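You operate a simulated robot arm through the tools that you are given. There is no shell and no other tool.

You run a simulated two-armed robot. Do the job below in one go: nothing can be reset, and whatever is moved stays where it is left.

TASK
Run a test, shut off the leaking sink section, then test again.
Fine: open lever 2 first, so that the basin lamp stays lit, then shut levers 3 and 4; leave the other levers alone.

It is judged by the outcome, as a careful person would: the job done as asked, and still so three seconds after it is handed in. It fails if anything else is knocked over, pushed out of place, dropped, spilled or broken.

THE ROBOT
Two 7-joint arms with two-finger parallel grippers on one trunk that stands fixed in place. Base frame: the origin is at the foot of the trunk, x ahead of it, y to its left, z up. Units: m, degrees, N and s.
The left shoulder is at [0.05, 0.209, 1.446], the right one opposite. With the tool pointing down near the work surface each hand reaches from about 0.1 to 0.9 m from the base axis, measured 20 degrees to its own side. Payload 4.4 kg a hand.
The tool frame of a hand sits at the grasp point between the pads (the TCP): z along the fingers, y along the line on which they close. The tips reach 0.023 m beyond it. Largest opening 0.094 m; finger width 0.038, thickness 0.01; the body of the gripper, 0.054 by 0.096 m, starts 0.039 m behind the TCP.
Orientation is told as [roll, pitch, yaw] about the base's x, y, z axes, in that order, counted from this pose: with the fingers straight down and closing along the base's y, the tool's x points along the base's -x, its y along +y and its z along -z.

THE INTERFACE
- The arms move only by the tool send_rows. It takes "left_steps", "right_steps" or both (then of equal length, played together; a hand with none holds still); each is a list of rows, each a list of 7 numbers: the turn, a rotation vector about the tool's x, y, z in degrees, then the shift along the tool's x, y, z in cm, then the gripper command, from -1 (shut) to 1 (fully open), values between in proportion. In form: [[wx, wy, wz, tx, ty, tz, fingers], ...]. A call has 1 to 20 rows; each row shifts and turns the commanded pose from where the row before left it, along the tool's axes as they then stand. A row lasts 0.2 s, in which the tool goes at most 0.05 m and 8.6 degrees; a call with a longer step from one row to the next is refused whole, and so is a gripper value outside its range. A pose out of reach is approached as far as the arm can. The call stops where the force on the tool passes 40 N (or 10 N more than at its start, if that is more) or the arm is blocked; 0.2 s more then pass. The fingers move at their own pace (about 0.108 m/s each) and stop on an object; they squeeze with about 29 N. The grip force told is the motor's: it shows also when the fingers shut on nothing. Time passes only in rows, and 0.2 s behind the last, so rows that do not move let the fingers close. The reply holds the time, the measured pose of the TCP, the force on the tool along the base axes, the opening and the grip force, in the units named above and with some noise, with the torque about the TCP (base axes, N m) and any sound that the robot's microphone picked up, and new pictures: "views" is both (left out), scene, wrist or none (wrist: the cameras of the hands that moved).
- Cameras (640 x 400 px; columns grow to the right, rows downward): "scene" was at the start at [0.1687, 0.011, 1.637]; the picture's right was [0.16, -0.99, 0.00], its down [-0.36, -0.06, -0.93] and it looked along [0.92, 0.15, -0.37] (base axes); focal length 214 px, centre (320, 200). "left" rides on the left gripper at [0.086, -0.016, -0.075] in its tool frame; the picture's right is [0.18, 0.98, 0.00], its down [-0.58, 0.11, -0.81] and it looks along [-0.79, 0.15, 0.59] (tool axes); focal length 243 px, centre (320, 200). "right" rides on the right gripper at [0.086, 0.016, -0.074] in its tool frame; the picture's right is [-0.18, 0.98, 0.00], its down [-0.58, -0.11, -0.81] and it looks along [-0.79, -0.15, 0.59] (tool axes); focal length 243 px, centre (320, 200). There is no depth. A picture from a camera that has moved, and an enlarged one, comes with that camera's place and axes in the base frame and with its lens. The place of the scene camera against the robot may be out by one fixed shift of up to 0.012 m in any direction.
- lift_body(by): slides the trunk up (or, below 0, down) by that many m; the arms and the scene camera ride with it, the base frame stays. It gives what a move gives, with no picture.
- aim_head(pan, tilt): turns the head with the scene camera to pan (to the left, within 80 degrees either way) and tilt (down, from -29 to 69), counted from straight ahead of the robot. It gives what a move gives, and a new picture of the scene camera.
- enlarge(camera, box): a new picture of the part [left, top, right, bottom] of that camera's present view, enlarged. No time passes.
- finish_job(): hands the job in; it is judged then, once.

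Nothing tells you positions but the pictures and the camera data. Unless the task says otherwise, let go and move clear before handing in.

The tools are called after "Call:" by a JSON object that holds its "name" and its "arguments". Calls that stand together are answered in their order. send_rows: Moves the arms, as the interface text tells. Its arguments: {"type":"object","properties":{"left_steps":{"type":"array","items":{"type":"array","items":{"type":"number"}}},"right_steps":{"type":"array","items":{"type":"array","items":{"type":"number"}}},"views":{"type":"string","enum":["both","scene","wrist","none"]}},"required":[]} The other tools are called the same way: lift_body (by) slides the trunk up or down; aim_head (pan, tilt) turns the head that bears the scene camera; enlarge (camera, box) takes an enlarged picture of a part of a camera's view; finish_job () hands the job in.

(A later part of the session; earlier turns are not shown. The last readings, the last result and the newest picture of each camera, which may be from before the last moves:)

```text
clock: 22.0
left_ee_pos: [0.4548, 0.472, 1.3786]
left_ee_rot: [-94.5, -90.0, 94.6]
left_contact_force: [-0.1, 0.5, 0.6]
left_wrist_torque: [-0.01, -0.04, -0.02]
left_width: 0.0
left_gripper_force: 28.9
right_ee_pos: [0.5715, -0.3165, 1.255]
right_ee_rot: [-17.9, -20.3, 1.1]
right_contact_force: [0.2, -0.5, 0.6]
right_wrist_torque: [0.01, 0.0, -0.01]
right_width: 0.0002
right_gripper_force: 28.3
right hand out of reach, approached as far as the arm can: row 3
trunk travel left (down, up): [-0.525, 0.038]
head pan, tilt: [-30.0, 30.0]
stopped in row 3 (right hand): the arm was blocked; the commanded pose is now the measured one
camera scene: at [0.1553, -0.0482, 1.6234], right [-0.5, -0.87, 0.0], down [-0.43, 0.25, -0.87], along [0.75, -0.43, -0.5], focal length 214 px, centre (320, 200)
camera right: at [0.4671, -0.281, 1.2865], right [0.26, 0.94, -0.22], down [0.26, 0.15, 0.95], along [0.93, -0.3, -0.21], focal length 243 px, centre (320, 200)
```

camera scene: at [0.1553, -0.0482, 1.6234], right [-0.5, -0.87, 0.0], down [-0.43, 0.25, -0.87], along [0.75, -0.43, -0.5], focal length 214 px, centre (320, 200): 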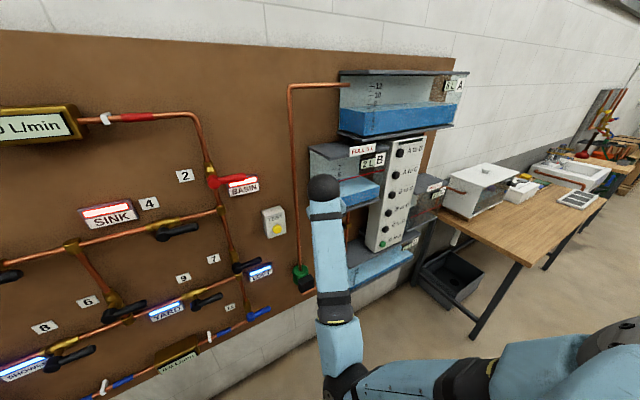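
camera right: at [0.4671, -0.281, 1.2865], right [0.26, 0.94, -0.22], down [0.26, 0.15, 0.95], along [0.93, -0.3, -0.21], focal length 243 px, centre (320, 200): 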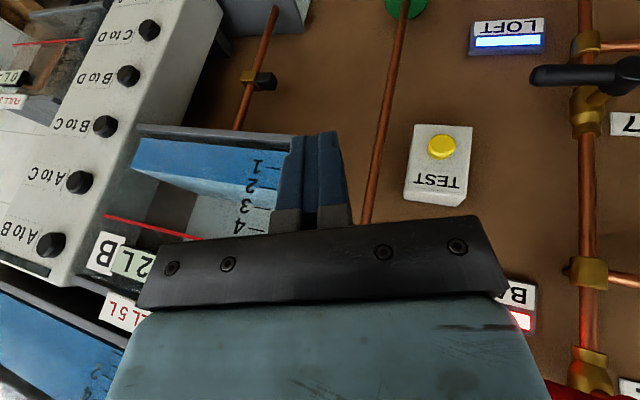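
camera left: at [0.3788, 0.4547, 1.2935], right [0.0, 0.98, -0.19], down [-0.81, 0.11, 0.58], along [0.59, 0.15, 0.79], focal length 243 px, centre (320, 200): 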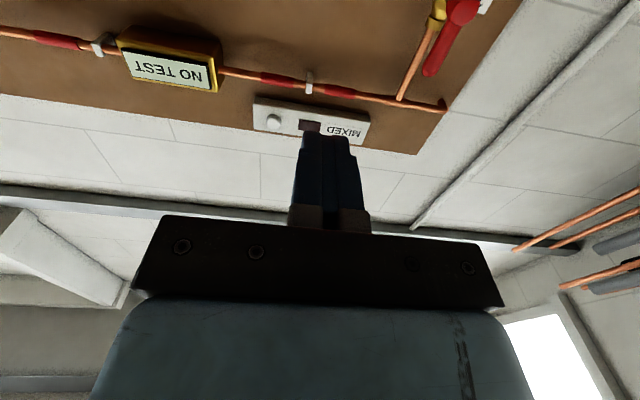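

The wrist joint limit favours a hand rolled clockwise with the elbow low. I'll turn the hand back to point forward but rolled about -30°, moving away from the tanks toward the middle.

Call:
{"name": "send_rows", "arguments": {"right_steps": [[0.41, -7.83, -1.62, 0.2, 1.2, 0, -1], [0.41, -7.83, -1.62, 0.2, 1.2, 0, -1], [0.41, -7.83, -1.62, 0.2, 1.2, 0, -1], [0.41, -7.83, -1.62, 0.2, 1.2, 0, -1], [0.41, -7.83, -1.62, 0.1, 1.2, 0, -1], [0.41, -7.83, -1.62, 0, 1.2, 0, -1], [0.41, -7.83, -1.62, 0, 1.2, 0, -1], [0.41, -7.83, -1.62, 0, 1.2, 0, -1], [0.41, -7.83, -1.62, 0, 1.2, 0, -1]], "views": "both"}}

```text
clock: 22.9
left_ee_pos: [0.4533, 0.4711, 1.3795]
left_ee_rot: [169.9, -90.1, -169.9]
left_contact_force: [-0.3, -0.3, 0.5]
left_wrist_torque: [0.0, 0.01, -0.03]
left_width: 0.0001
left_gripper_force: 29.1
right_ee_pos: [0.5954, -0.2937, 1.3228]
right_ee_rot: [-35.1, -50.1, 22.6]
right_contact_force: [-1.0, 0.0, -0.5]
right_wrist_torque: [0.03, -0.01, 0.02]
right_width: 0.0002
right_gripper_force: 28.4
trunk travel left (down, up): [-0.525, 0.038]
head pan, tilt: [-30.0, 30.0]
stopped in row 4 (right hand): the arm was blocked; the commanded pose is now the measured one
camera scene: at [0.1547, -0.0495, 1.6234], right [-0.5, -0.87, 0.0], down [-0.43, 0.25, -0.87], along [0.75, -0.43, -0.5], focal length 214 px, centre (320, 200)
camera right: at [0.4848, -0.2781, 1.2887], right [0.2, 0.95, -0.22], down [-0.31, 0.28, 0.91], along [0.93, -0.11, 0.35], focal length 243 px, centre (320, 200)
```

scene: 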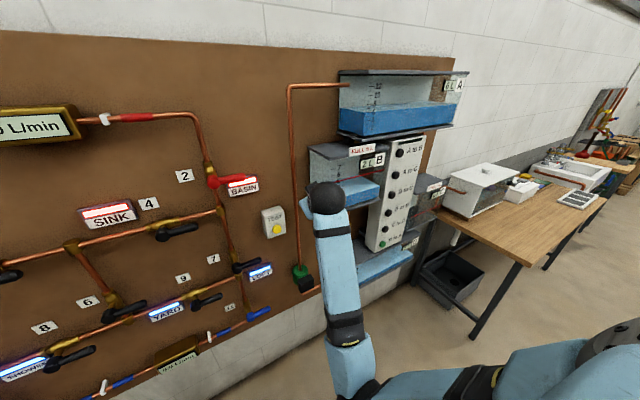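
right: 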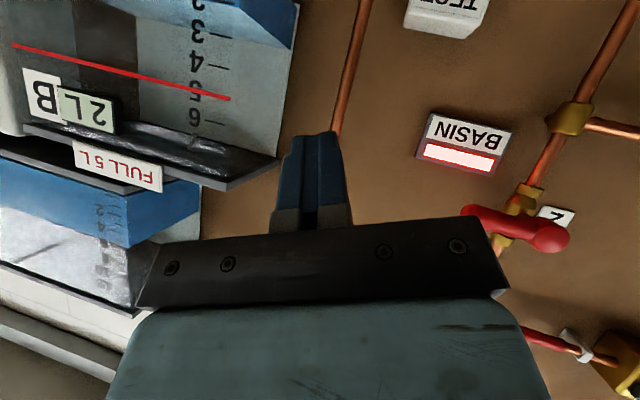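

The hand is stuck at the wrist limit because it is too far back while high; I'll lower it and move it toward the middle first, then reorient and rise again further forward.

Call:
{"name": "send_rows", "arguments": {"right_steps": [[0, 0, 0, 1.86, 2.75, 1.06, -1], [0, 0, 0, 1.86, 2.75, 1.06, -1], [0, 0, 0, 1.86, 2.75, 1.06, -1], [0, 0, 0, 1.86, 2.75, 1.06, -1]], "views": "both"}}

```text
clock: 23.9
left_ee_pos: [0.4547, 0.47, 1.38]
left_ee_rot: [-18.7, -90.0, 18.7]
left_contact_force: [0.1, -0.7, 0.4]
left_wrist_torque: [0.01, -0.02, -0.01]
left_width: 0.0
left_gripper_force: 29.0
right_ee_pos: [0.6274, -0.2556, 1.3019]
right_ee_rot: [-48.2, -56.8, 31.5]
right_contact_force: [-0.4, -0.1, -0.2]
right_wrist_torque: [0.0, 0.02, 0.0]
right_width: 0.0
right_gripper_force: 29.0
trunk travel left (down, up): [-0.525, 0.038]
head pan, tilt: [-30.0, 30.0]
stopped in row 4 (right hand): the arm was blocked; the commanded pose is now the measured one
camera scene: at [0.1554, -0.0493, 1.6233], right [-0.5, -0.87, 0.0], down [-0.43, 0.25, -0.87], along [0.75, -0.43, -0.5], focal length 214 px, centre (320, 200)
camera right: at [0.5253, -0.2407, 1.2488], right [0.27, 0.93, -0.25], down [-0.45, 0.35, 0.82], along [0.85, -0.11, 0.51], focal length 243 px, centre (320, 200)
```

scene: 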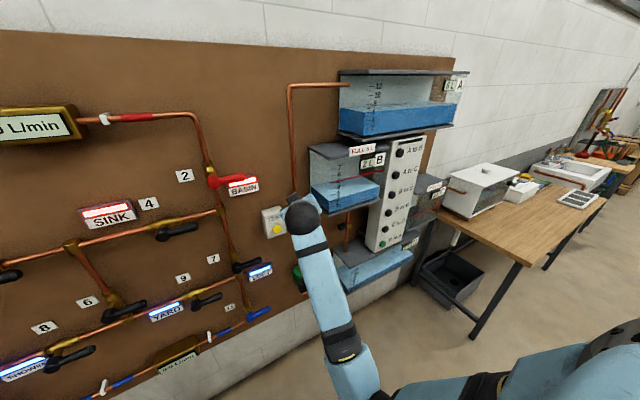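
right: 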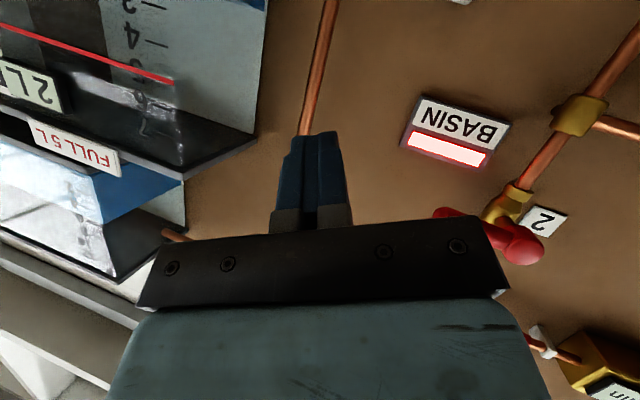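

I'll bring the hand down and forward toward the posture that worked at the button, then restore the straight orientation.

Call:
{"name": "send_rows", "arguments": {"right_steps": [[0, 0, 0, 2.42, 2.0, 2.8, -1], [0, 0, 0, 2.42, 2.0, 2.8, -1], [0, 0, 0, 2.42, 2.0, 2.8, -1]], "views": "none"}}

```text
clock: 24.9
left_ee_pos: [0.4532, 0.4705, 1.3798]
left_ee_rot: [-95.7, -90.0, 95.7]
left_contact_force: [-0.2, -0.5, -0.7]
left_wrist_torque: [0.02, 0.02, -0.01]
left_width: 0.0
left_gripper_force: 29.2
right_ee_pos: [0.6859, -0.2634, 1.2075]
right_ee_rot: [-52.5, -57.8, 34.7]
right_contact_force: [-0.1, 0.4, 0.3]
right_wrist_torque: [0.03, -0.01, -0.01]
right_width: 0.0
right_gripper_force: 28.3
trunk travel left (down, up): [-0.525, 0.038]
head pan, tilt: [-30.0, 30.0]
stopped in row 3 (right hand): the arm was blocked; the commanded pose is now the measured one
```

Call:
{"name": "send_rows", "arguments": {"right_steps": [[0, 0, 0, 1.42, 1.42, 0.6, -1], [0, 0, 0, 1.42, 1.42, 0.6, -1], [-3.46, -4.68, 4.46, 1.42, 1.42, 0.6, -1], [-3.46, -4.68, 4.46, 1.5, 1.2, 0.5, -1], [-3.46, -4.68, 4.46, 1.6, 1.0, 0.4, -1], [-3.46, -4.68, 4.46, 1.8, 0.8, 0.3, -1], [-3.46, -4.68, 4.46, 0, 0, 0, -1]], "views": "both"}}

```text
clock: 26.7
left_ee_pos: [0.4533, 0.4701, 1.38]
left_ee_rot: [-46.3, -90.0, 46.4]
left_contact_force: [-0.2, 0.0, 0.0]
left_wrist_torque: [-0.01, -0.01, 0.0]
left_width: 0.0
left_gripper_force: 29.4
right_ee_pos: [0.725, -0.2212, 1.1504]
right_ee_rot: [163.2, -84.7, -163.3]
right_contact_force: [-0.1, 0.2, 0.3]
right_wrist_torque: [-0.01, 0.0, 0.0]
right_width: 0.0
right_gripper_force: 28.9
trunk travel left (down, up): [-0.525, 0.038]
head pan, tilt: [-30.0, 30.0]
stopped in row 7 (right hand): the arm was blocked; the commanded pose is now the measured one
camera scene: at [0.1553, -0.0491, 1.6233], right [-0.5, -0.87, 0.0], down [-0.43, 0.25, -0.87], along [0.75, -0.43, -0.5], focal length 214 px, centre (320, 200)
camera right: at [0.6582, -0.2029, 1.0567], right [-0.02, 0.98, 0.21], down [-0.85, -0.12, 0.51], along [0.52, -0.17, 0.84], focal length 243 px, centre (320, 200)
```

scene: 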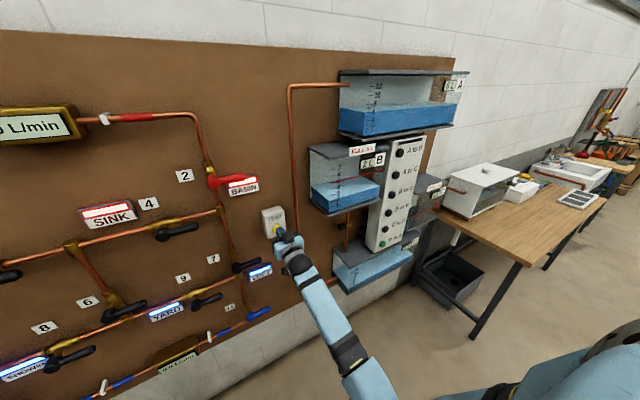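
right: 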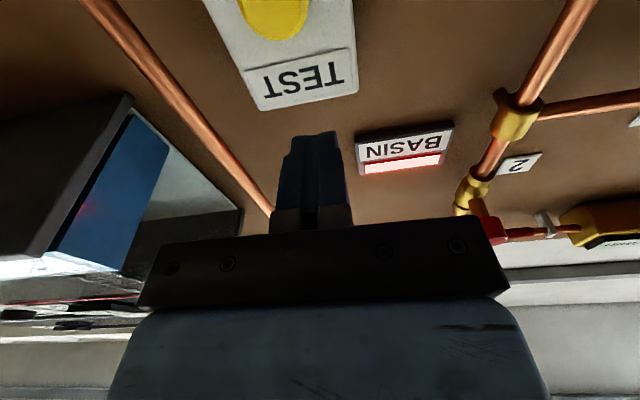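

The right arm is back in its good posture near the button and free. Since it struggles to rise, the left arm (elbow out, at lever height) will do the levers; I park the right hand slightly lower and bring the left across.

Call:
{"name": "send_rows", "arguments": {"right_steps": [[0, 4.7, 0, 2, 0, 0, -1], [0, 0, 0, 2, 0, 0, -1], [0, 0, 0, 2, 0, 0, -1], [0, 0, 0, 0, 0, 0, -1], [0, 0, 0, 0, 0, 0, -1], [0, 0, 0, 0, 0, 0, -1], [0, 0, 0, 0, 0, 0, -1]], "left_steps": [[0, 0, 0, 0.4, -4.5, 1.5, -1], [0, 0, 0, 0.4, -4.5, 1.5, -1], [0, 0, 0, 0.4, -4.5, 1.5, -1], [0, 0, 0, 0.4, -4.5, 1.5, -1], [0, 0, 0, 0.4, -4.5, 1.5, -1], [0, 0, 0, 0.4, -4.5, 1.5, -1], [0, 0, 0, 0.4, -4.5, 1.5, -1]], "views": "both"}}

Call:
{"name": "aim_head", "arguments": {"pan": 5, "tilt": 25}}

```text
clock: 28.3
left_ee_pos: [0.5591, 0.1538, 1.3508]
left_ee_rot: [80.2, -89.8, -80.0]
left_contact_force: [0.7, -0.5, 0.0]
left_wrist_torque: [0.01, 0.06, 0.02]
left_width: 0.0
left_gripper_force: 29.0
right_ee_pos: [0.7318, -0.2251, 1.0981]
right_ee_rot: [134.4, -88.4, -134.7]
right_contact_force: [-0.2, 0.7, -0.1]
right_wrist_torque: [-0.01, -0.02, 0.01]
right_width: 0.0
right_gripper_force: 28.9
trunk travel left (down, up): [-0.525, 0.038]
head pan, tilt: [-30.0, 30.0]
camera scene: at [0.1559, -0.0517, 1.6233], right [-0.5, -0.87, 0.0], down [-0.43, 0.25, -0.87], along [0.75, -0.43, -0.5], focal length 214 px, centre (320, 200)
camera right: at [0.6588, -0.2066, 1.0094], right [0.0, 0.98, 0.2], down [-0.82, -0.12, 0.56], along [0.58, -0.17, 0.8], focal length 243 px, centre (320, 200)
camera left: at [0.4843, 0.1384, 1.2652], right [0.0, 0.98, -0.18], down [-0.81, 0.11, 0.58], along [0.59, 0.15, 0.79], focal length 243 px, centre (320, 200)
```

scene: 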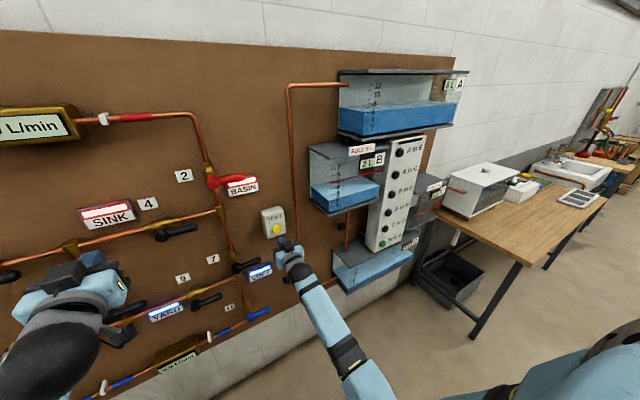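
right: 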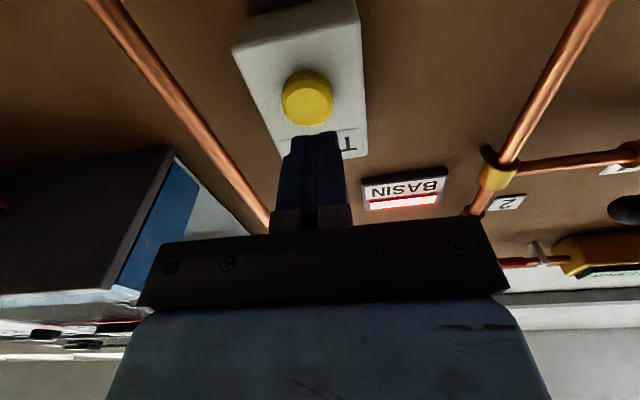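
left: 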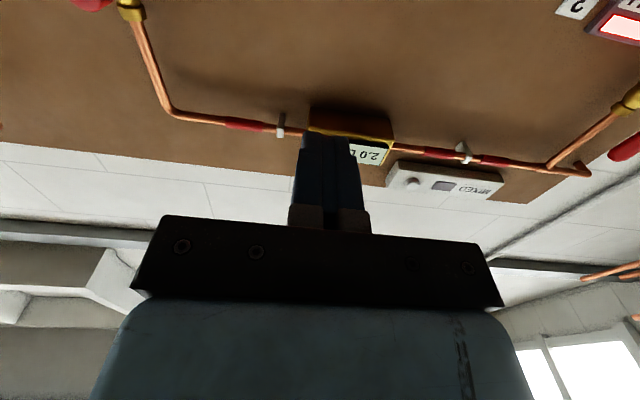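

```text
clock: 29.3
left_ee_pos: [0.5584, 0.1559, 1.351]
left_ee_rot: [176.9, -90.0, -176.6]
left_contact_force: [0.5, 0.5, 0.5]
left_wrist_torque: [-0.02, 0.0, 0.0]
left_width: 0.0003
left_gripper_force: 29.0
right_ee_pos: [0.732, -0.223, 1.0994]
right_ee_rot: [135.8, -88.4, -135.9]
right_contact_force: [0.4, 0.4, -0.1]
right_wrist_torque: [0.01, -0.04, 0.01]
right_width: 0.0002
right_gripper_force: 29.1
trunk travel left (down, up): [-0.525, 0.038]
head pan, tilt: [5.0, 25.0]
camera scene: at [0.1689, 0.0038, 1.6313], right [0.09, -1.0, 0.0], down [-0.42, -0.04, -0.91], along [0.9, 0.08, -0.42], focal length 214 px, centre (320, 200)
```

scene: 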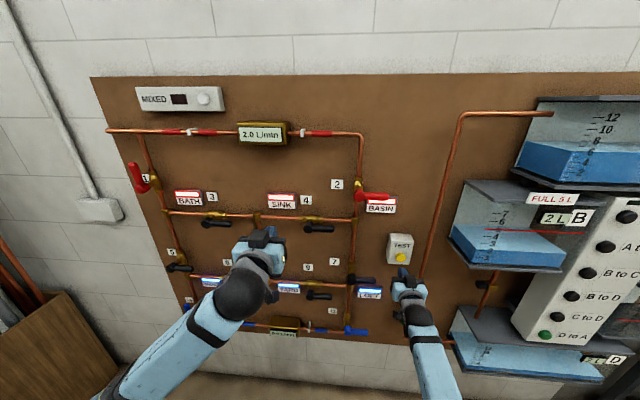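

The left hand crosses well and has clear space. I'll continue to a point in front of and just below lever 2's handle.

Call:
{"name": "send_rows", "arguments": {"left_steps": [[0, 0, 0, 0.5, -4, 1.7, -1], [0, 0, 0, 0.5, -4, 1.7, -1], [0, 0, 0, 0.5, -4, 1.7, -1], [0, 0, 0, 0.5, -4, 1.7, -1], [0, 0, 0, 0.5, -4, 1.7, -1], [0, 0, 0, 0.5, -4, 1.7, -1], [0, 0, 0, 0.5, -4, 1.7, -1]], "views": "both"}}

Call:
{"name": "enlarge", "arguments": {"camera": "scene", "box": [320, 150, 480, 250]}}

```text
clock: 30.7
left_ee_pos: [0.6794, 0.0058, 1.256]
left_ee_rot: [89.5, -79.0, -85.0]
left_contact_force: [-0.3, -0.6, 0.8]
left_wrist_torque: [0.02, 0.01, 0.05]
left_width: 0.0
left_gripper_force: 29.2
right_ee_pos: [0.731, -0.2224, 1.0992]
right_ee_rot: [135.4, -88.3, -135.4]
right_contact_force: [0.1, 0.2, 0.2]
right_wrist_torque: [-0.02, -0.02, -0.02]
right_width: 0.0002
right_gripper_force: 28.5
trunk travel left (down, up): [-0.525, 0.038]
head pan, tilt: [5.0, 25.0]
stopped in row 6 (left hand): the arm was blocked; the commanded pose is now the measured one
camera scene: at [0.1694, 0.003, 1.6312], right [0.09, -1.0, 0.0], down [-0.42, -0.04, -0.91], along [0.9, 0.08, -0.42], focal length 214 px, centre (320, 200)
camera left: at [0.6038, 0.0009, 1.1692], right [-0.08, 1.0, 0.01], down [-0.8, -0.07, 0.59], along [0.59, 0.04, 0.81], focal length 243 px, centre (320, 200)
```

scene: 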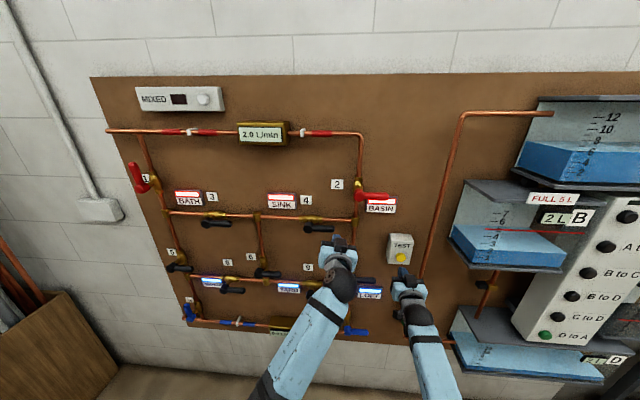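
left: 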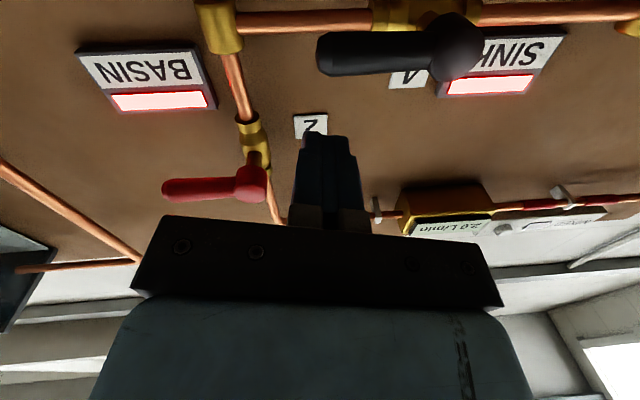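

```text
4.00 times, centred on (400, 200) of scene
camera zoom: at [0.1694, 0.003, 1.6312], right [0.09, -1.0, 0.0], down [-0.42, -0.04, -0.91], along [0.9, 0.08, -0.42], focal length 858 px, centre (0, 200)
```

zoom: 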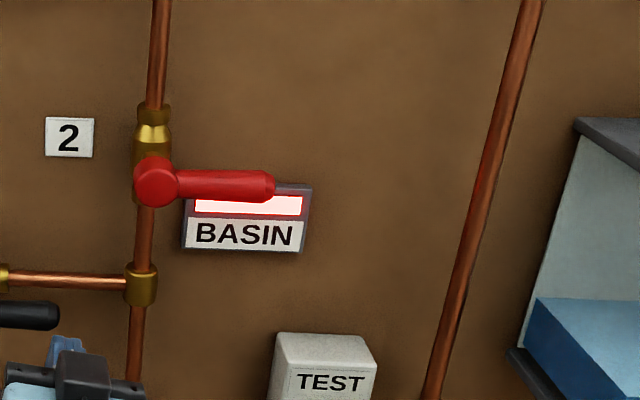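

The left wrist hit the mirrored roll limit at shallow depth, still clear of everything. I'll roll the left hand +40° about its pointing axis, which should free it.

Call:
{"name": "send_rows", "arguments": {"left_steps": [[0, 0, 8, 0, 0, 0, -1], [0, 0, 8, 0, 0, 0, -1], [0, 0, 8, 0, 0, 0, -1], [0, 0, 8, 0, 0, 0, -1], [0, 0, 8, 0, 0, 0, -1]], "views": "both"}}

```text
clock: 31.9
left_ee_pos: [0.6783, 0.0073, 1.2559]
left_ee_rot: [89.8, -39.0, -85.4]
left_contact_force: [0.4, 0.2, 0.4]
left_wrist_torque: [-0.03, 0.02, 0.02]
left_width: 0.0
left_gripper_force: 29.1
right_ee_pos: [0.7316, -0.2212, 1.1004]
right_ee_rot: [136.1, -88.4, -136.2]
right_contact_force: [0.0, -0.6, 0.3]
right_wrist_torque: [0.02, 0.0, -0.02]
right_width: 0.0001
right_gripper_force: 29.7
trunk travel left (down, up): [-0.525, 0.038]
head pan, tilt: [5.0, 25.0]
camera scene: at [0.1687, 0.0045, 1.6313], right [0.09, -1.0, 0.0], down [-0.42, -0.04, -0.91], along [0.9, 0.08, -0.42], focal length 214 px, centre (320, 200)
camera left: at [0.5988, 0.0575, 1.1905], right [-0.06, 0.76, 0.65], down [-0.77, -0.45, 0.45], along [0.63, -0.47, 0.61], focal length 243 px, centre (320, 200)
```

scene: 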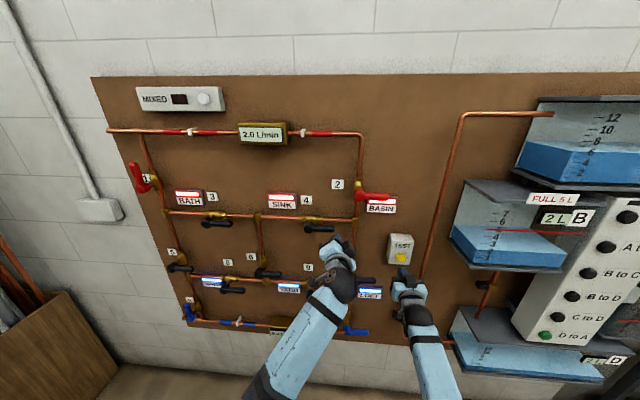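
left: 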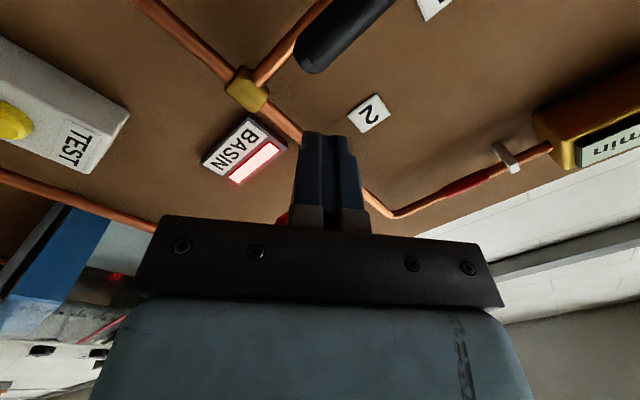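

Rolling freed the arm fully and the left camera now sees well. I'll move toward a point below and in front of lever 2's handle.

Call:
{"name": "send_rows", "arguments": {"left_steps": [[0, 0, 0, -3.48, -1.37, 0.08, -1], [0, 0, 0, -3.48, -1.37, 0.08, -1], [0, 0, 0, -3.48, -1.37, 0.08, -1]], "views": "both"}}

Call:
{"name": "enlarge", "arguments": {"camera": "scene", "box": [320, 150, 480, 250]}}

```text
clock: 32.7
left_ee_pos: [0.7147, -0.0234, 1.2405]
left_ee_rot: [91.0, -30.7, -81.7]
left_contact_force: [-0.6, -0.2, 0.5]
left_wrist_torque: [-0.01, -0.02, 0.01]
left_width: 0.0
left_gripper_force: 28.8
right_ee_pos: [0.7319, -0.2219, 1.1008]
right_ee_rot: [136.2, -88.3, -136.2]
right_contact_force: [0.1, 0.5, 0.2]
right_wrist_torque: [0.02, 0.03, 0.04]
right_width: 0.0
right_gripper_force: 28.7
trunk travel left (down, up): [-0.525, 0.038]
head pan, tilt: [5.0, 25.0]
stopped in row 3 (left hand): the arm was blocked; the commanded pose is now the measured one
camera scene: at [0.1689, 0.0031, 1.6313], right [0.09, -1.0, 0.0], down [-0.42, -0.04, -0.91], along [0.9, 0.08, -0.42], focal length 214 px, centre (320, 200)
camera left: at [0.6314, 0.0303, 1.1811], right [-0.11, 0.65, 0.75], down [-0.73, -0.56, 0.38], along [0.67, -0.51, 0.54], focal length 243 px, centre (320, 200)
```

scene: 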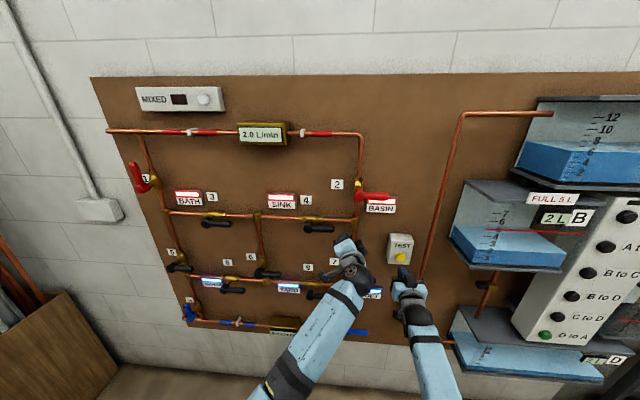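
left: 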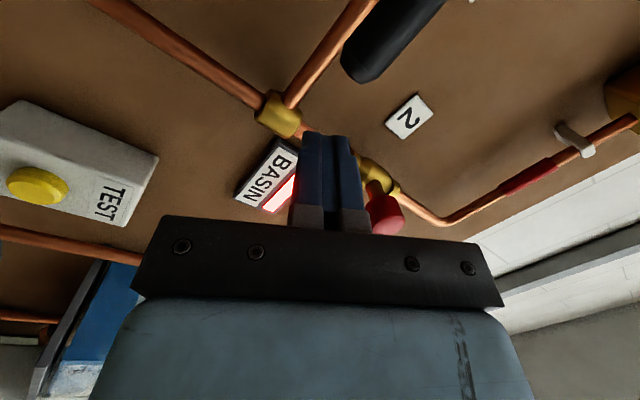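

```text
4.00 times, centred on (400, 200) of scene
camera zoom: at [0.1689, 0.0031, 1.6313], right [0.09, -1.0, 0.0], down [-0.42, -0.04, -0.91], along [0.9, 0.08, -0.42], focal length 858 px, centre (0, 200)
```

zoom: 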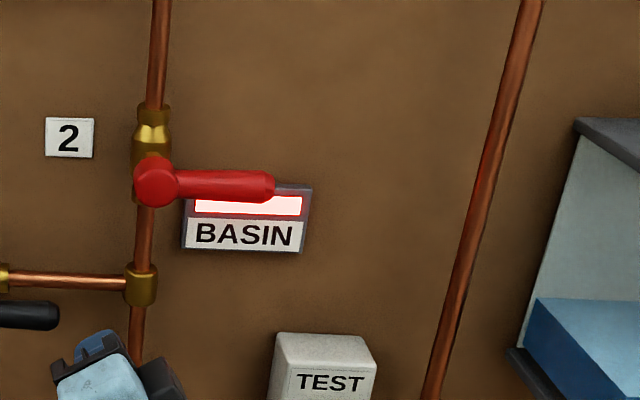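

The wrist-roll joint is what limits; more roll frees it. Lever 2 is nearer the right shoulder, so I move the left hand back to its side and roll the right hand -48° to free it for lifting.

Call:
{"name": "send_rows", "arguments": {"left_steps": [[0, 0, 0, 3.03, 2.97, -0.61, -1], [0, 0, 0, 3.03, 2.97, -0.61, -1], [0, 0, 0, 3.03, 2.97, -0.61, -1], [0, 0, 0, 3.03, 2.97, -0.61, -1], [0, 0, 0, 0, 0, 0, -1], [0, 0, 0, 0, 0, 0, -1], [0, 0, 0, 0, 0, 0, -1], [0, 0, 0, 0, 0, 0, -1]], "right_steps": [[0, 0, 0, 0, 2, -0.5, -1], [0, 0, 0, 0, 2, -0.5, -1], [0, 0, -8, 0, 0, 0, -1], [0, 0, -8, 0, 0, 0, -1], [0, 0, -8, 0, 0, 0, -1], [0, 0, -8, 0, 0, 0, -1], [0, 0, -8, 0, 0, 0, -1], [0, 0, -8, 0, 0, 0, -1]], "views": "both"}}

```text
clock: 34.5
left_ee_pos: [0.6636, 0.1337, 1.2803]
left_ee_rot: [90.9, -30.8, -81.6]
left_contact_force: [-0.3, 1.2, -0.5]
left_wrist_torque: [-0.01, -0.02, 0.01]
left_width: 0.0
left_gripper_force: 28.8
right_ee_pos: [0.73, -0.1861, 1.1172]
right_ee_rot: [-93.8, -42.5, 92.4]
right_contact_force: [-0.3, 0.9, -0.2]
right_wrist_torque: [-0.03, -0.01, -0.01]
right_width: 0.0
right_gripper_force: 29.3
trunk travel left (down, up): [-0.525, 0.038]
head pan, tilt: [5.0, 25.0]
camera scene: at [0.1688, 0.0045, 1.6313], right [0.09, -1.0, 0.0], down [-0.42, -0.04, -0.91], along [0.9, 0.08, -0.42], focal length 214 px, centre (320, 200)
camera right: at [0.66, -0.2387, 1.0429], right [0.03, 0.8, -0.6], down [-0.83, 0.36, 0.43], along [0.56, 0.48, 0.67], focal length 243 px, centre (320, 200)
camera left: at [0.5799, 0.1881, 1.221], right [-0.11, 0.65, 0.75], down [-0.73, -0.56, 0.38], along [0.67, -0.51, 0.54], focal length 243 px, centre (320, 200)
```

scene: 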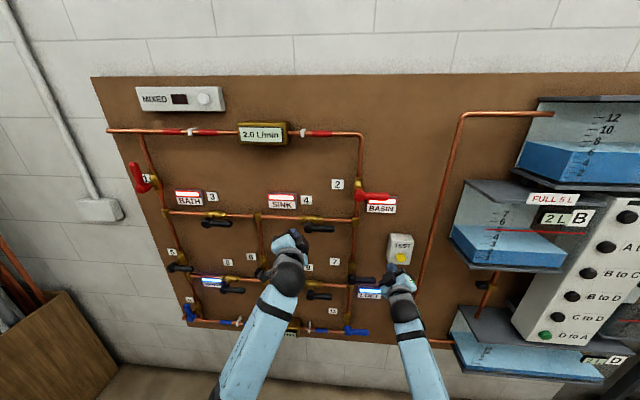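
right: 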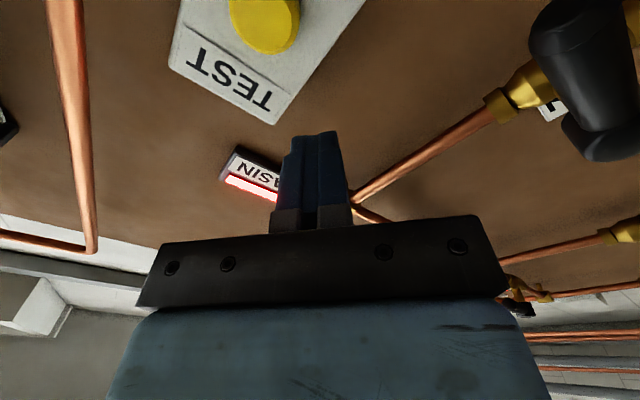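
left: 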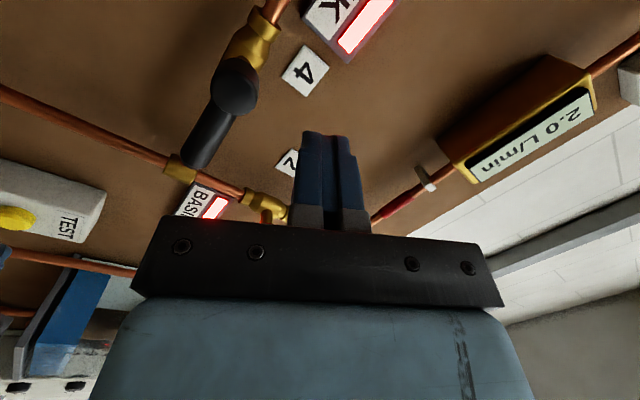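

Rolling worked for the right hand. Now I raise it in front of the board toward lever 2.

Call:
{"name": "send_rows", "arguments": {"right_steps": [[0, 0, 0, -2.99, -2.21, 0, -1], [0, 0, 0, -2.99, -2.21, 0, -1], [0, 0, 0, -2.99, -2.21, 0, -1], [0, 0, 0, -2.99, -2.21, 0, -1]], "views": "both"}}

```text
clock: 35.5
left_ee_pos: [0.6631, 0.1341, 1.2792]
left_ee_rot: [90.8, -30.7, -81.8]
left_contact_force: [0.5, -0.2, -1.3]
left_wrist_torque: [-0.01, 0.03, 0.0]
left_width: 0.0001
left_gripper_force: 29.5
right_ee_pos: [0.718, -0.1531, 1.2469]
right_ee_rot: [-91.6, -43.2, 91.1]
right_contact_force: [0.2, 0.2, 0.8]
right_wrist_torque: [0.02, -0.02, -0.02]
right_width: 0.0
right_gripper_force: 28.3
trunk travel left (down, up): [-0.525, 0.038]
head pan, tilt: [5.0, 25.0]
camera scene: at [0.1684, 0.0044, 1.6313], right [0.09, -1.0, 0.0], down [-0.42, -0.04, -0.91], along [0.9, 0.08, -0.42], focal length 214 px, centre (320, 200)
camera right: at [0.6443, -0.2047, 1.1732], right [0.01, 0.81, -0.59], down [-0.82, 0.35, 0.46], along [0.58, 0.48, 0.66], focal length 243 px, centre (320, 200)
```

scene: 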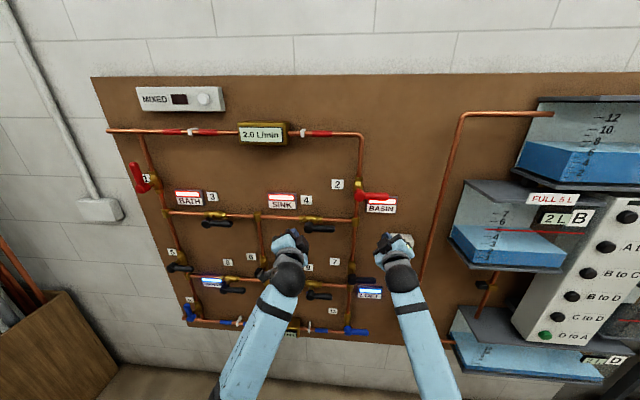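
right: 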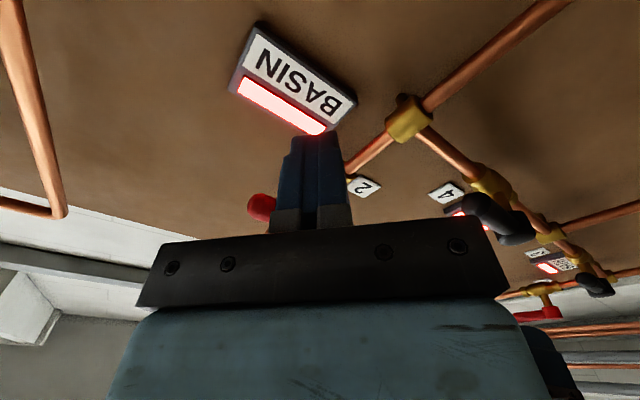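

The right hand rises freely now and sits just under lever 2's handle. I'll check alignment of the fingertips against the scene camera before going in.

Call:
{"name": "enlarge", "arguments": {"camera": "scene", "box": [340, 170, 440, 270]}}

Call:
{"name": "enlarge", "arguments": {"camera": "right", "box": [200, 100, 400, 225]}}

```text
4.00 times, centred on (390, 220) of scene
camera zoom: at [0.1684, 0.0044, 1.6313], right [0.09, -1.0, 0.0], down [-0.42, -0.04, -0.91], along [0.9, 0.08, -0.42], focal length 858 px, centre (40, 120)
```

zoom: 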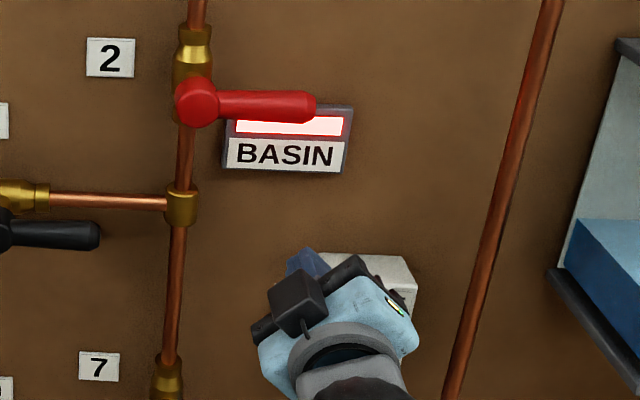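

```text
3.20 times, centred on (300, 162) of right
camera zoom: at [0.6443, -0.2047, 1.1732], right [0.01, 0.81, -0.59], down [-0.82, 0.35, 0.46], along [0.58, 0.48, 0.66], focal length 776 px, centre (384, 320)
```

zoom: 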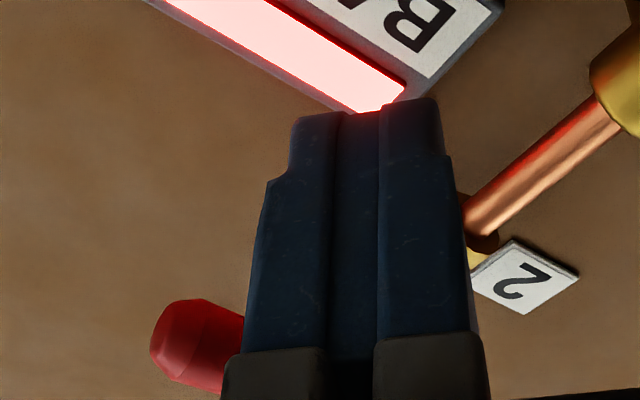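

Alignment matches the prediction. I'll bring the rod under the handle at y≈-0.118, z≈1.305, then forward to x=0.78.

Call:
{"name": "send_rows", "arguments": {"right_steps": [[0, 0, 0, -3.25, -0.92, 0, -1], [0, 0, 0, -3.25, -0.92, 0, -1], [0, 0, 0, 0, 0, 2.07, -1], [0, 0, 0, 0, 0, 2.07, -1], [0, 0, 0, 0, 0, 2.07, -1]], "views": "both"}}

Call:
{"name": "enlarge", "arguments": {"camera": "scene", "box": [340, 170, 440, 270]}}

Call:
{"name": "enlarge", "arguments": {"camera": "right", "box": [200, 60, 456, 220]}}

```text
clock: 36.7
left_ee_pos: [0.6642, 0.1334, 1.2787]
left_ee_rot: [90.9, -30.8, -81.7]
left_contact_force: [0.3, 0.7, 0.3]
left_wrist_torque: [-0.01, 0.0, -0.01]
left_width: 0.0
left_gripper_force: 29.2
right_ee_pos: [0.7789, -0.1196, 1.3073]
right_ee_rot: [-91.5, -43.2, 91.1]
right_contact_force: [0.3, 0.2, -0.5]
right_wrist_torque: [0.01, -0.02, -0.02]
right_width: 0.0
right_gripper_force: 29.1
trunk travel left (down, up): [-0.525, 0.038]
head pan, tilt: [5.0, 25.0]
camera scene: at [0.1696, 0.0041, 1.6312], right [0.09, -1.0, 0.0], down [-0.42, -0.04, -0.91], along [0.9, 0.08, -0.42], focal length 214 px, centre (320, 200)
camera right: at [0.7068, -0.1715, 1.2333], right [0.01, 0.81, -0.59], down [-0.82, 0.35, 0.46], along [0.58, 0.48, 0.66], focal length 243 px, centre (320, 200)
```

scene: 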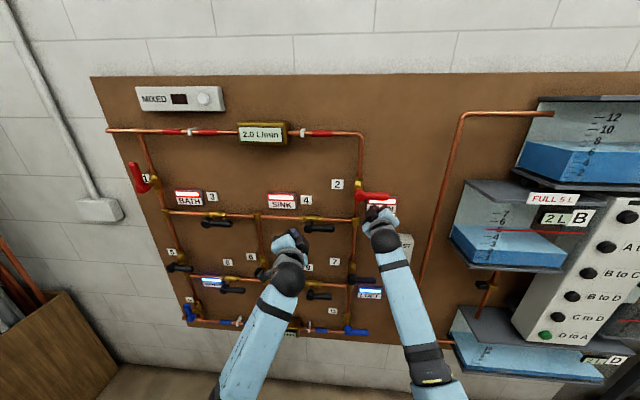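
right: 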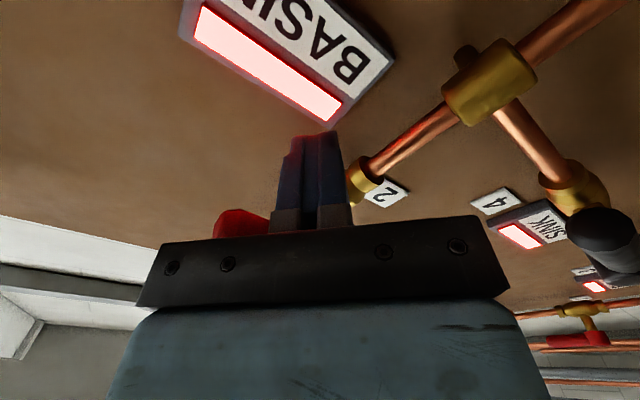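

```text
4.00 times, centred on (390, 220) of scene
camera zoom: at [0.1696, 0.0041, 1.6312], right [0.09, -1.0, 0.0], down [-0.42, -0.04, -0.91], along [0.9, 0.08, -0.42], focal length 858 px, centre (40, 120)
```

zoom: 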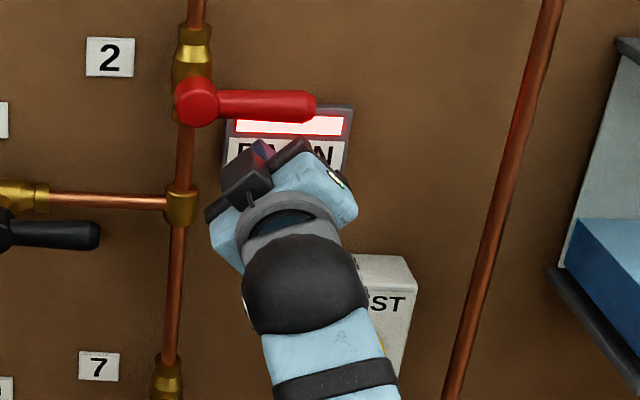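

```text
2.50 times, centred on (328, 140) of right
camera zoom: at [0.7068, -0.1715, 1.2333], right [0.01, 0.81, -0.59], down [-0.82, 0.35, 0.46], along [0.58, 0.48, 0.66], focal length 606 px, centre (300, 350)
```

zoom: 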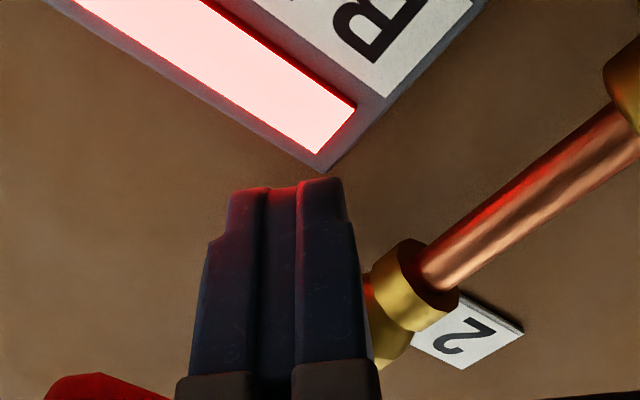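

The rod tip extends past the handle, just beneath it. I'll start pushing up along the arc and check partway.

Call:
{"name": "send_rows", "arguments": {"right_steps": [[0, 0, 0, -1.59, -1.61, 0, -1], [0, 0, 0, -0.8, -1.58, 0, -1], [0, 0, 0, -0.96, -1.39, 0, -1]], "views": "both"}}

Call:
{"name": "enlarge", "arguments": {"camera": "scene", "box": [340, 170, 440, 270]}}

```text
clock: 37.5
left_ee_pos: [0.6622, 0.1329, 1.2787]
left_ee_rot: [90.9, -30.8, -81.8]
left_contact_force: [-0.4, 0.9, 0.8]
left_wrist_torque: [-0.02, 0.01, -0.02]
left_width: 0.0
left_gripper_force: 28.8
right_ee_pos: [0.7782, -0.1294, 1.3633]
right_ee_rot: [-91.7, -43.1, 91.0]
right_contact_force: [0.4, -2.4, -1.4]
right_wrist_torque: [0.05, 0.0, 0.01]
right_width: 0.0
right_gripper_force: 29.0
trunk travel left (down, up): [-0.525, 0.038]
head pan, tilt: [5.0, 25.0]
camera scene: at [0.169, 0.0038, 1.6313], right [0.09, -1.0, 0.0], down [-0.42, -0.04, -0.91], along [0.9, 0.08, -0.42], focal length 214 px, centre (320, 200)
camera right: at [0.7044, -0.1799, 1.2899], right [0.02, 0.81, -0.59], down [-0.82, 0.35, 0.46], along [0.58, 0.47, 0.66], focal length 243 px, centre (320, 200)
```

scene: 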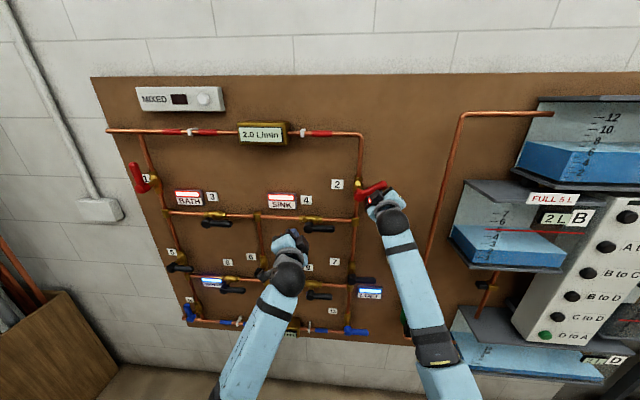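
right: 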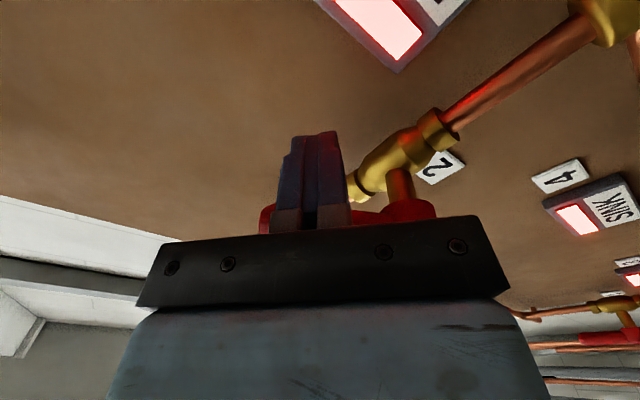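

```text
4.00 times, centred on (390, 220) of scene
camera zoom: at [0.169, 0.0038, 1.6313], right [0.09, -1.0, 0.0], down [-0.42, -0.04, -0.91], along [0.9, 0.08, -0.42], focal length 858 px, centre (40, 120)
```

zoom: 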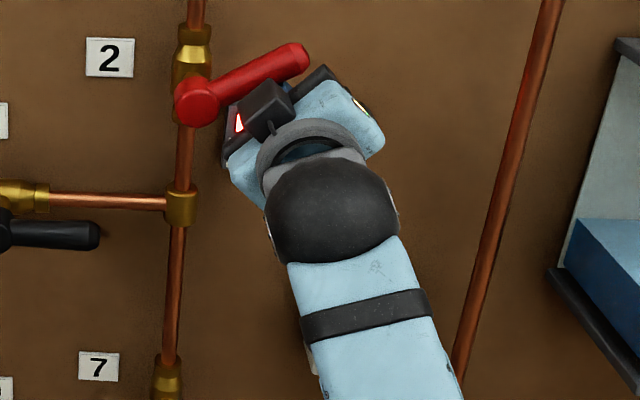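

Lever 2 is turning up easily with a few newtons. I'll carry on along the arc to vertical.

Call:
{"name": "send_rows", "arguments": {"right_steps": [[0, 0, 0, -1.45, -0.87, 0, -1], [0, 0, 0, -1.49, -0.65, 0, -1], [0, 0, 0, -1.63, -0.25, 0, -1], [0, 0, 0, -1.63, 0.16, 0, -1]], "views": "both"}}

Call:
{"name": "enlarge", "arguments": {"camera": "scene", "box": [340, 140, 440, 240]}}

```text
clock: 38.5
left_ee_pos: [0.6633, 0.1327, 1.2798]
left_ee_rot: [91.0, -30.7, -81.6]
left_contact_force: [0.7, 0.6, -0.3]
left_wrist_torque: [-0.02, 0.0, -0.02]
left_width: 0.0
left_gripper_force: 28.7
right_ee_pos: [0.7772, -0.0949, 1.4166]
right_ee_rot: [-91.6, -43.3, 90.8]
right_contact_force: [0.3, -7.2, -2.9]
right_wrist_torque: [-0.08, 0.01, 0.02]
right_width: 0.0
right_gripper_force: 28.5
trunk travel left (down, up): [-0.525, 0.038]
head pan, tilt: [5.0, 25.0]
camera scene: at [0.1694, 0.0021, 1.6312], right [0.09, -1.0, 0.0], down [-0.42, -0.04, -0.91], along [0.9, 0.08, -0.42], focal length 214 px, centre (320, 200)
camera right: at [0.7041, -0.1468, 1.3421], right [0.01, 0.81, -0.59], down [-0.81, 0.35, 0.46], along [0.58, 0.47, 0.66], focal length 243 px, centre (320, 200)
```

scene: 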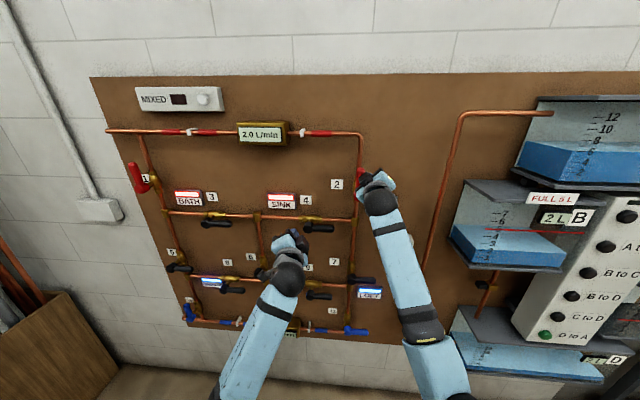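
right: 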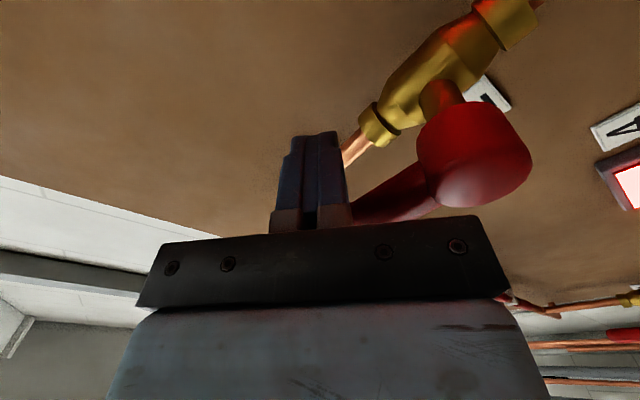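

```text
4.00 times, centred on (390, 190) of scene
camera zoom: at [0.1694, 0.0021, 1.6312], right [0.09, -1.0, 0.0], down [-0.42, -0.04, -0.91], along [0.9, 0.08, -0.42], focal length 858 px, centre (40, 240)
```

zoom: 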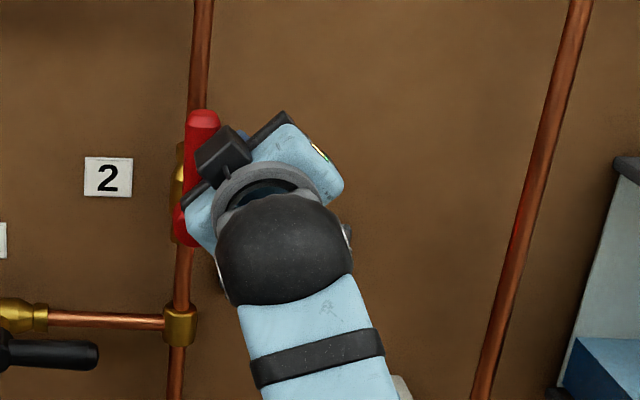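

Lever 2 is nearly upright. I'll nudge it further left to its end stop.

Call:
{"name": "send_rows", "arguments": {"right_steps": [[0, 0, 0, -0.44, 0.41, 0, -1], [0, 0, 0, -0.44, 0.41, 0, -1], [0, 0, 0, -0.44, 0.41, 0, -1]], "views": "scene"}}

Call:
{"name": "enlarge", "arguments": {"camera": "scene", "box": [340, 140, 440, 240]}}

```text
clock: 39.2
left_ee_pos: [0.6611, 0.1313, 1.2795]
left_ee_rot: [91.0, -30.6, -81.7]
left_contact_force: [0.0, 2.0, 0.2]
left_wrist_torque: [0.02, -0.01, -0.01]
left_width: 0.0
left_gripper_force: 28.5
right_ee_pos: [0.7768, -0.0945, 1.416]
right_ee_rot: [-91.7, -43.2, 90.0]
right_contact_force: [-4.7, -33.8, -3.9]
right_wrist_torque: [0.07, -0.01, 0.25]
right_width: 0.0001
right_gripper_force: 28.9
trunk travel left (down, up): [-0.525, 0.038]
head pan, tilt: [5.0, 25.0]
stopped in row 3 (right hand): the force on the tool passed its limit at 43 N (the readings are from after the stop); the commanded pose is now the measured one
camera scene: at [0.1672, 0.0005, 1.6315], right [0.09, -1.0, 0.0], down [-0.42, -0.03, -0.91], along [0.9, 0.08, -0.42], focal length 214 px, centre (320, 200)
```

scene: 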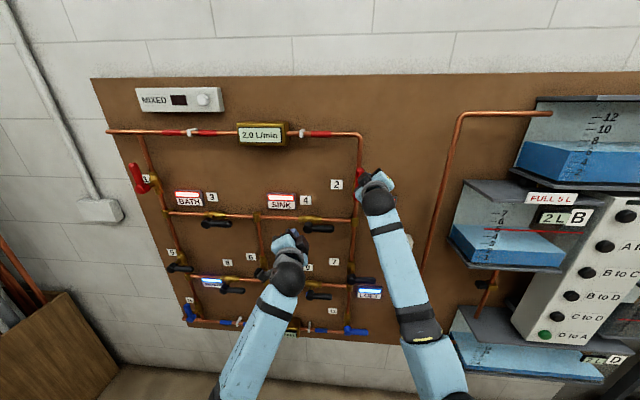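

```text
4.00 times, centred on (390, 190) of scene
camera zoom: at [0.1672, 0.0005, 1.6315], right [0.09, -1.0, 0.0], down [-0.42, -0.03, -0.91], along [0.9, 0.08, -0.42], focal length 858 px, centre (40, 240)
```

zoom: 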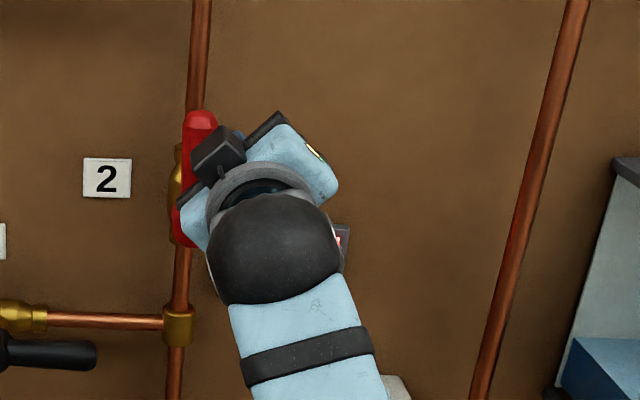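

It's firmly at its end stop (open). I release sideways, back off, and check the lever and the basin lamp.

Call:
{"name": "send_rows", "arguments": {"right_steps": [[0, 0, 0, 1.46, -1.37, 0, -1], [0, 0, 0, 1.1, -1.0, 0, -1], [0, 0, 0, 0, 0, -3, -1], [0, 0, 0, 0, 0, -3, -1], [0, 0, 0, 3.5, 1.5, 0, -1], [0, 0, 0, 3.5, 1.5, 0, -1]], "views": "both"}}

Call:
{"name": "enlarge", "arguments": {"camera": "scene", "box": [320, 140, 440, 240]}}

```text
clock: 40.6
left_ee_pos: [0.6628, 0.1345, 1.2787]
left_ee_rot: [91.0, -30.8, -81.8]
left_contact_force: [-0.4, -0.4, -0.1]
left_wrist_torque: [0.01, -0.01, 0.03]
left_width: 0.0001
left_gripper_force: 28.9
right_ee_pos: [0.7165, -0.1503, 1.3443]
right_ee_rot: [-91.7, -43.2, 90.6]
right_contact_force: [-0.4, 0.0, -0.5]
right_wrist_torque: [0.02, 0.01, 0.01]
right_width: 0.0
right_gripper_force: 29.3
trunk travel left (down, up): [-0.525, 0.038]
head pan, tilt: [5.0, 25.0]
camera scene: at [0.1683, 0.0043, 1.6314], right [0.09, -1.0, 0.0], down [-0.42, -0.04, -0.91], along [0.9, 0.08, -0.42], focal length 214 px, centre (320, 200)
camera right: at [0.6435, -0.2015, 1.2705], right [0.02, 0.81, -0.59], down [-0.81, 0.36, 0.46], along [0.58, 0.47, 0.66], focal length 243 px, centre (320, 200)
```

scene: 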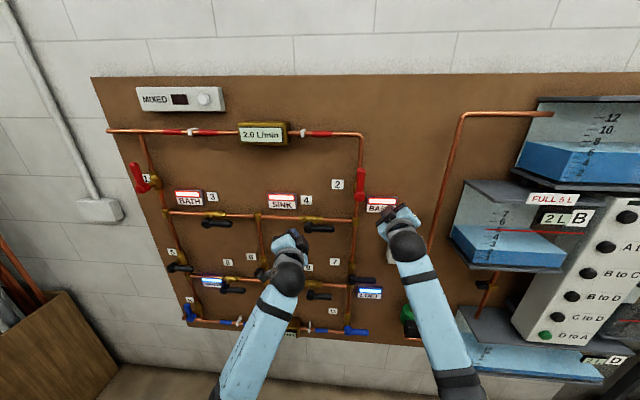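
right: 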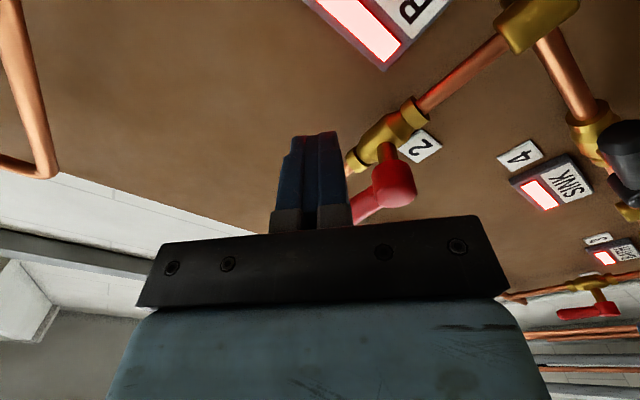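

```text
4.00 times, centred on (380, 190) of scene
camera zoom: at [0.1683, 0.0043, 1.6314], right [0.09, -1.0, 0.0], down [-0.42, -0.04, -0.91], along [0.9, 0.08, -0.42], focal length 858 px, centre (80, 240)
```

zoom: 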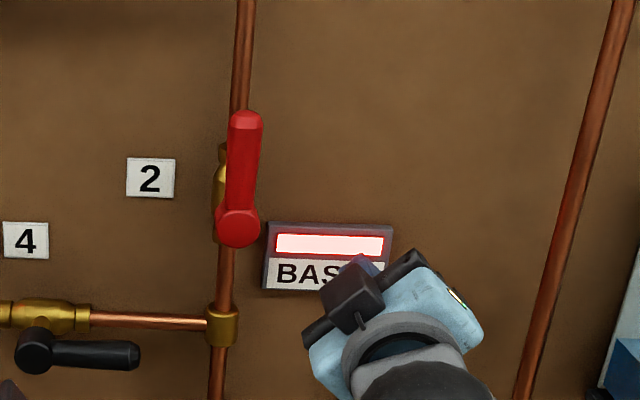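

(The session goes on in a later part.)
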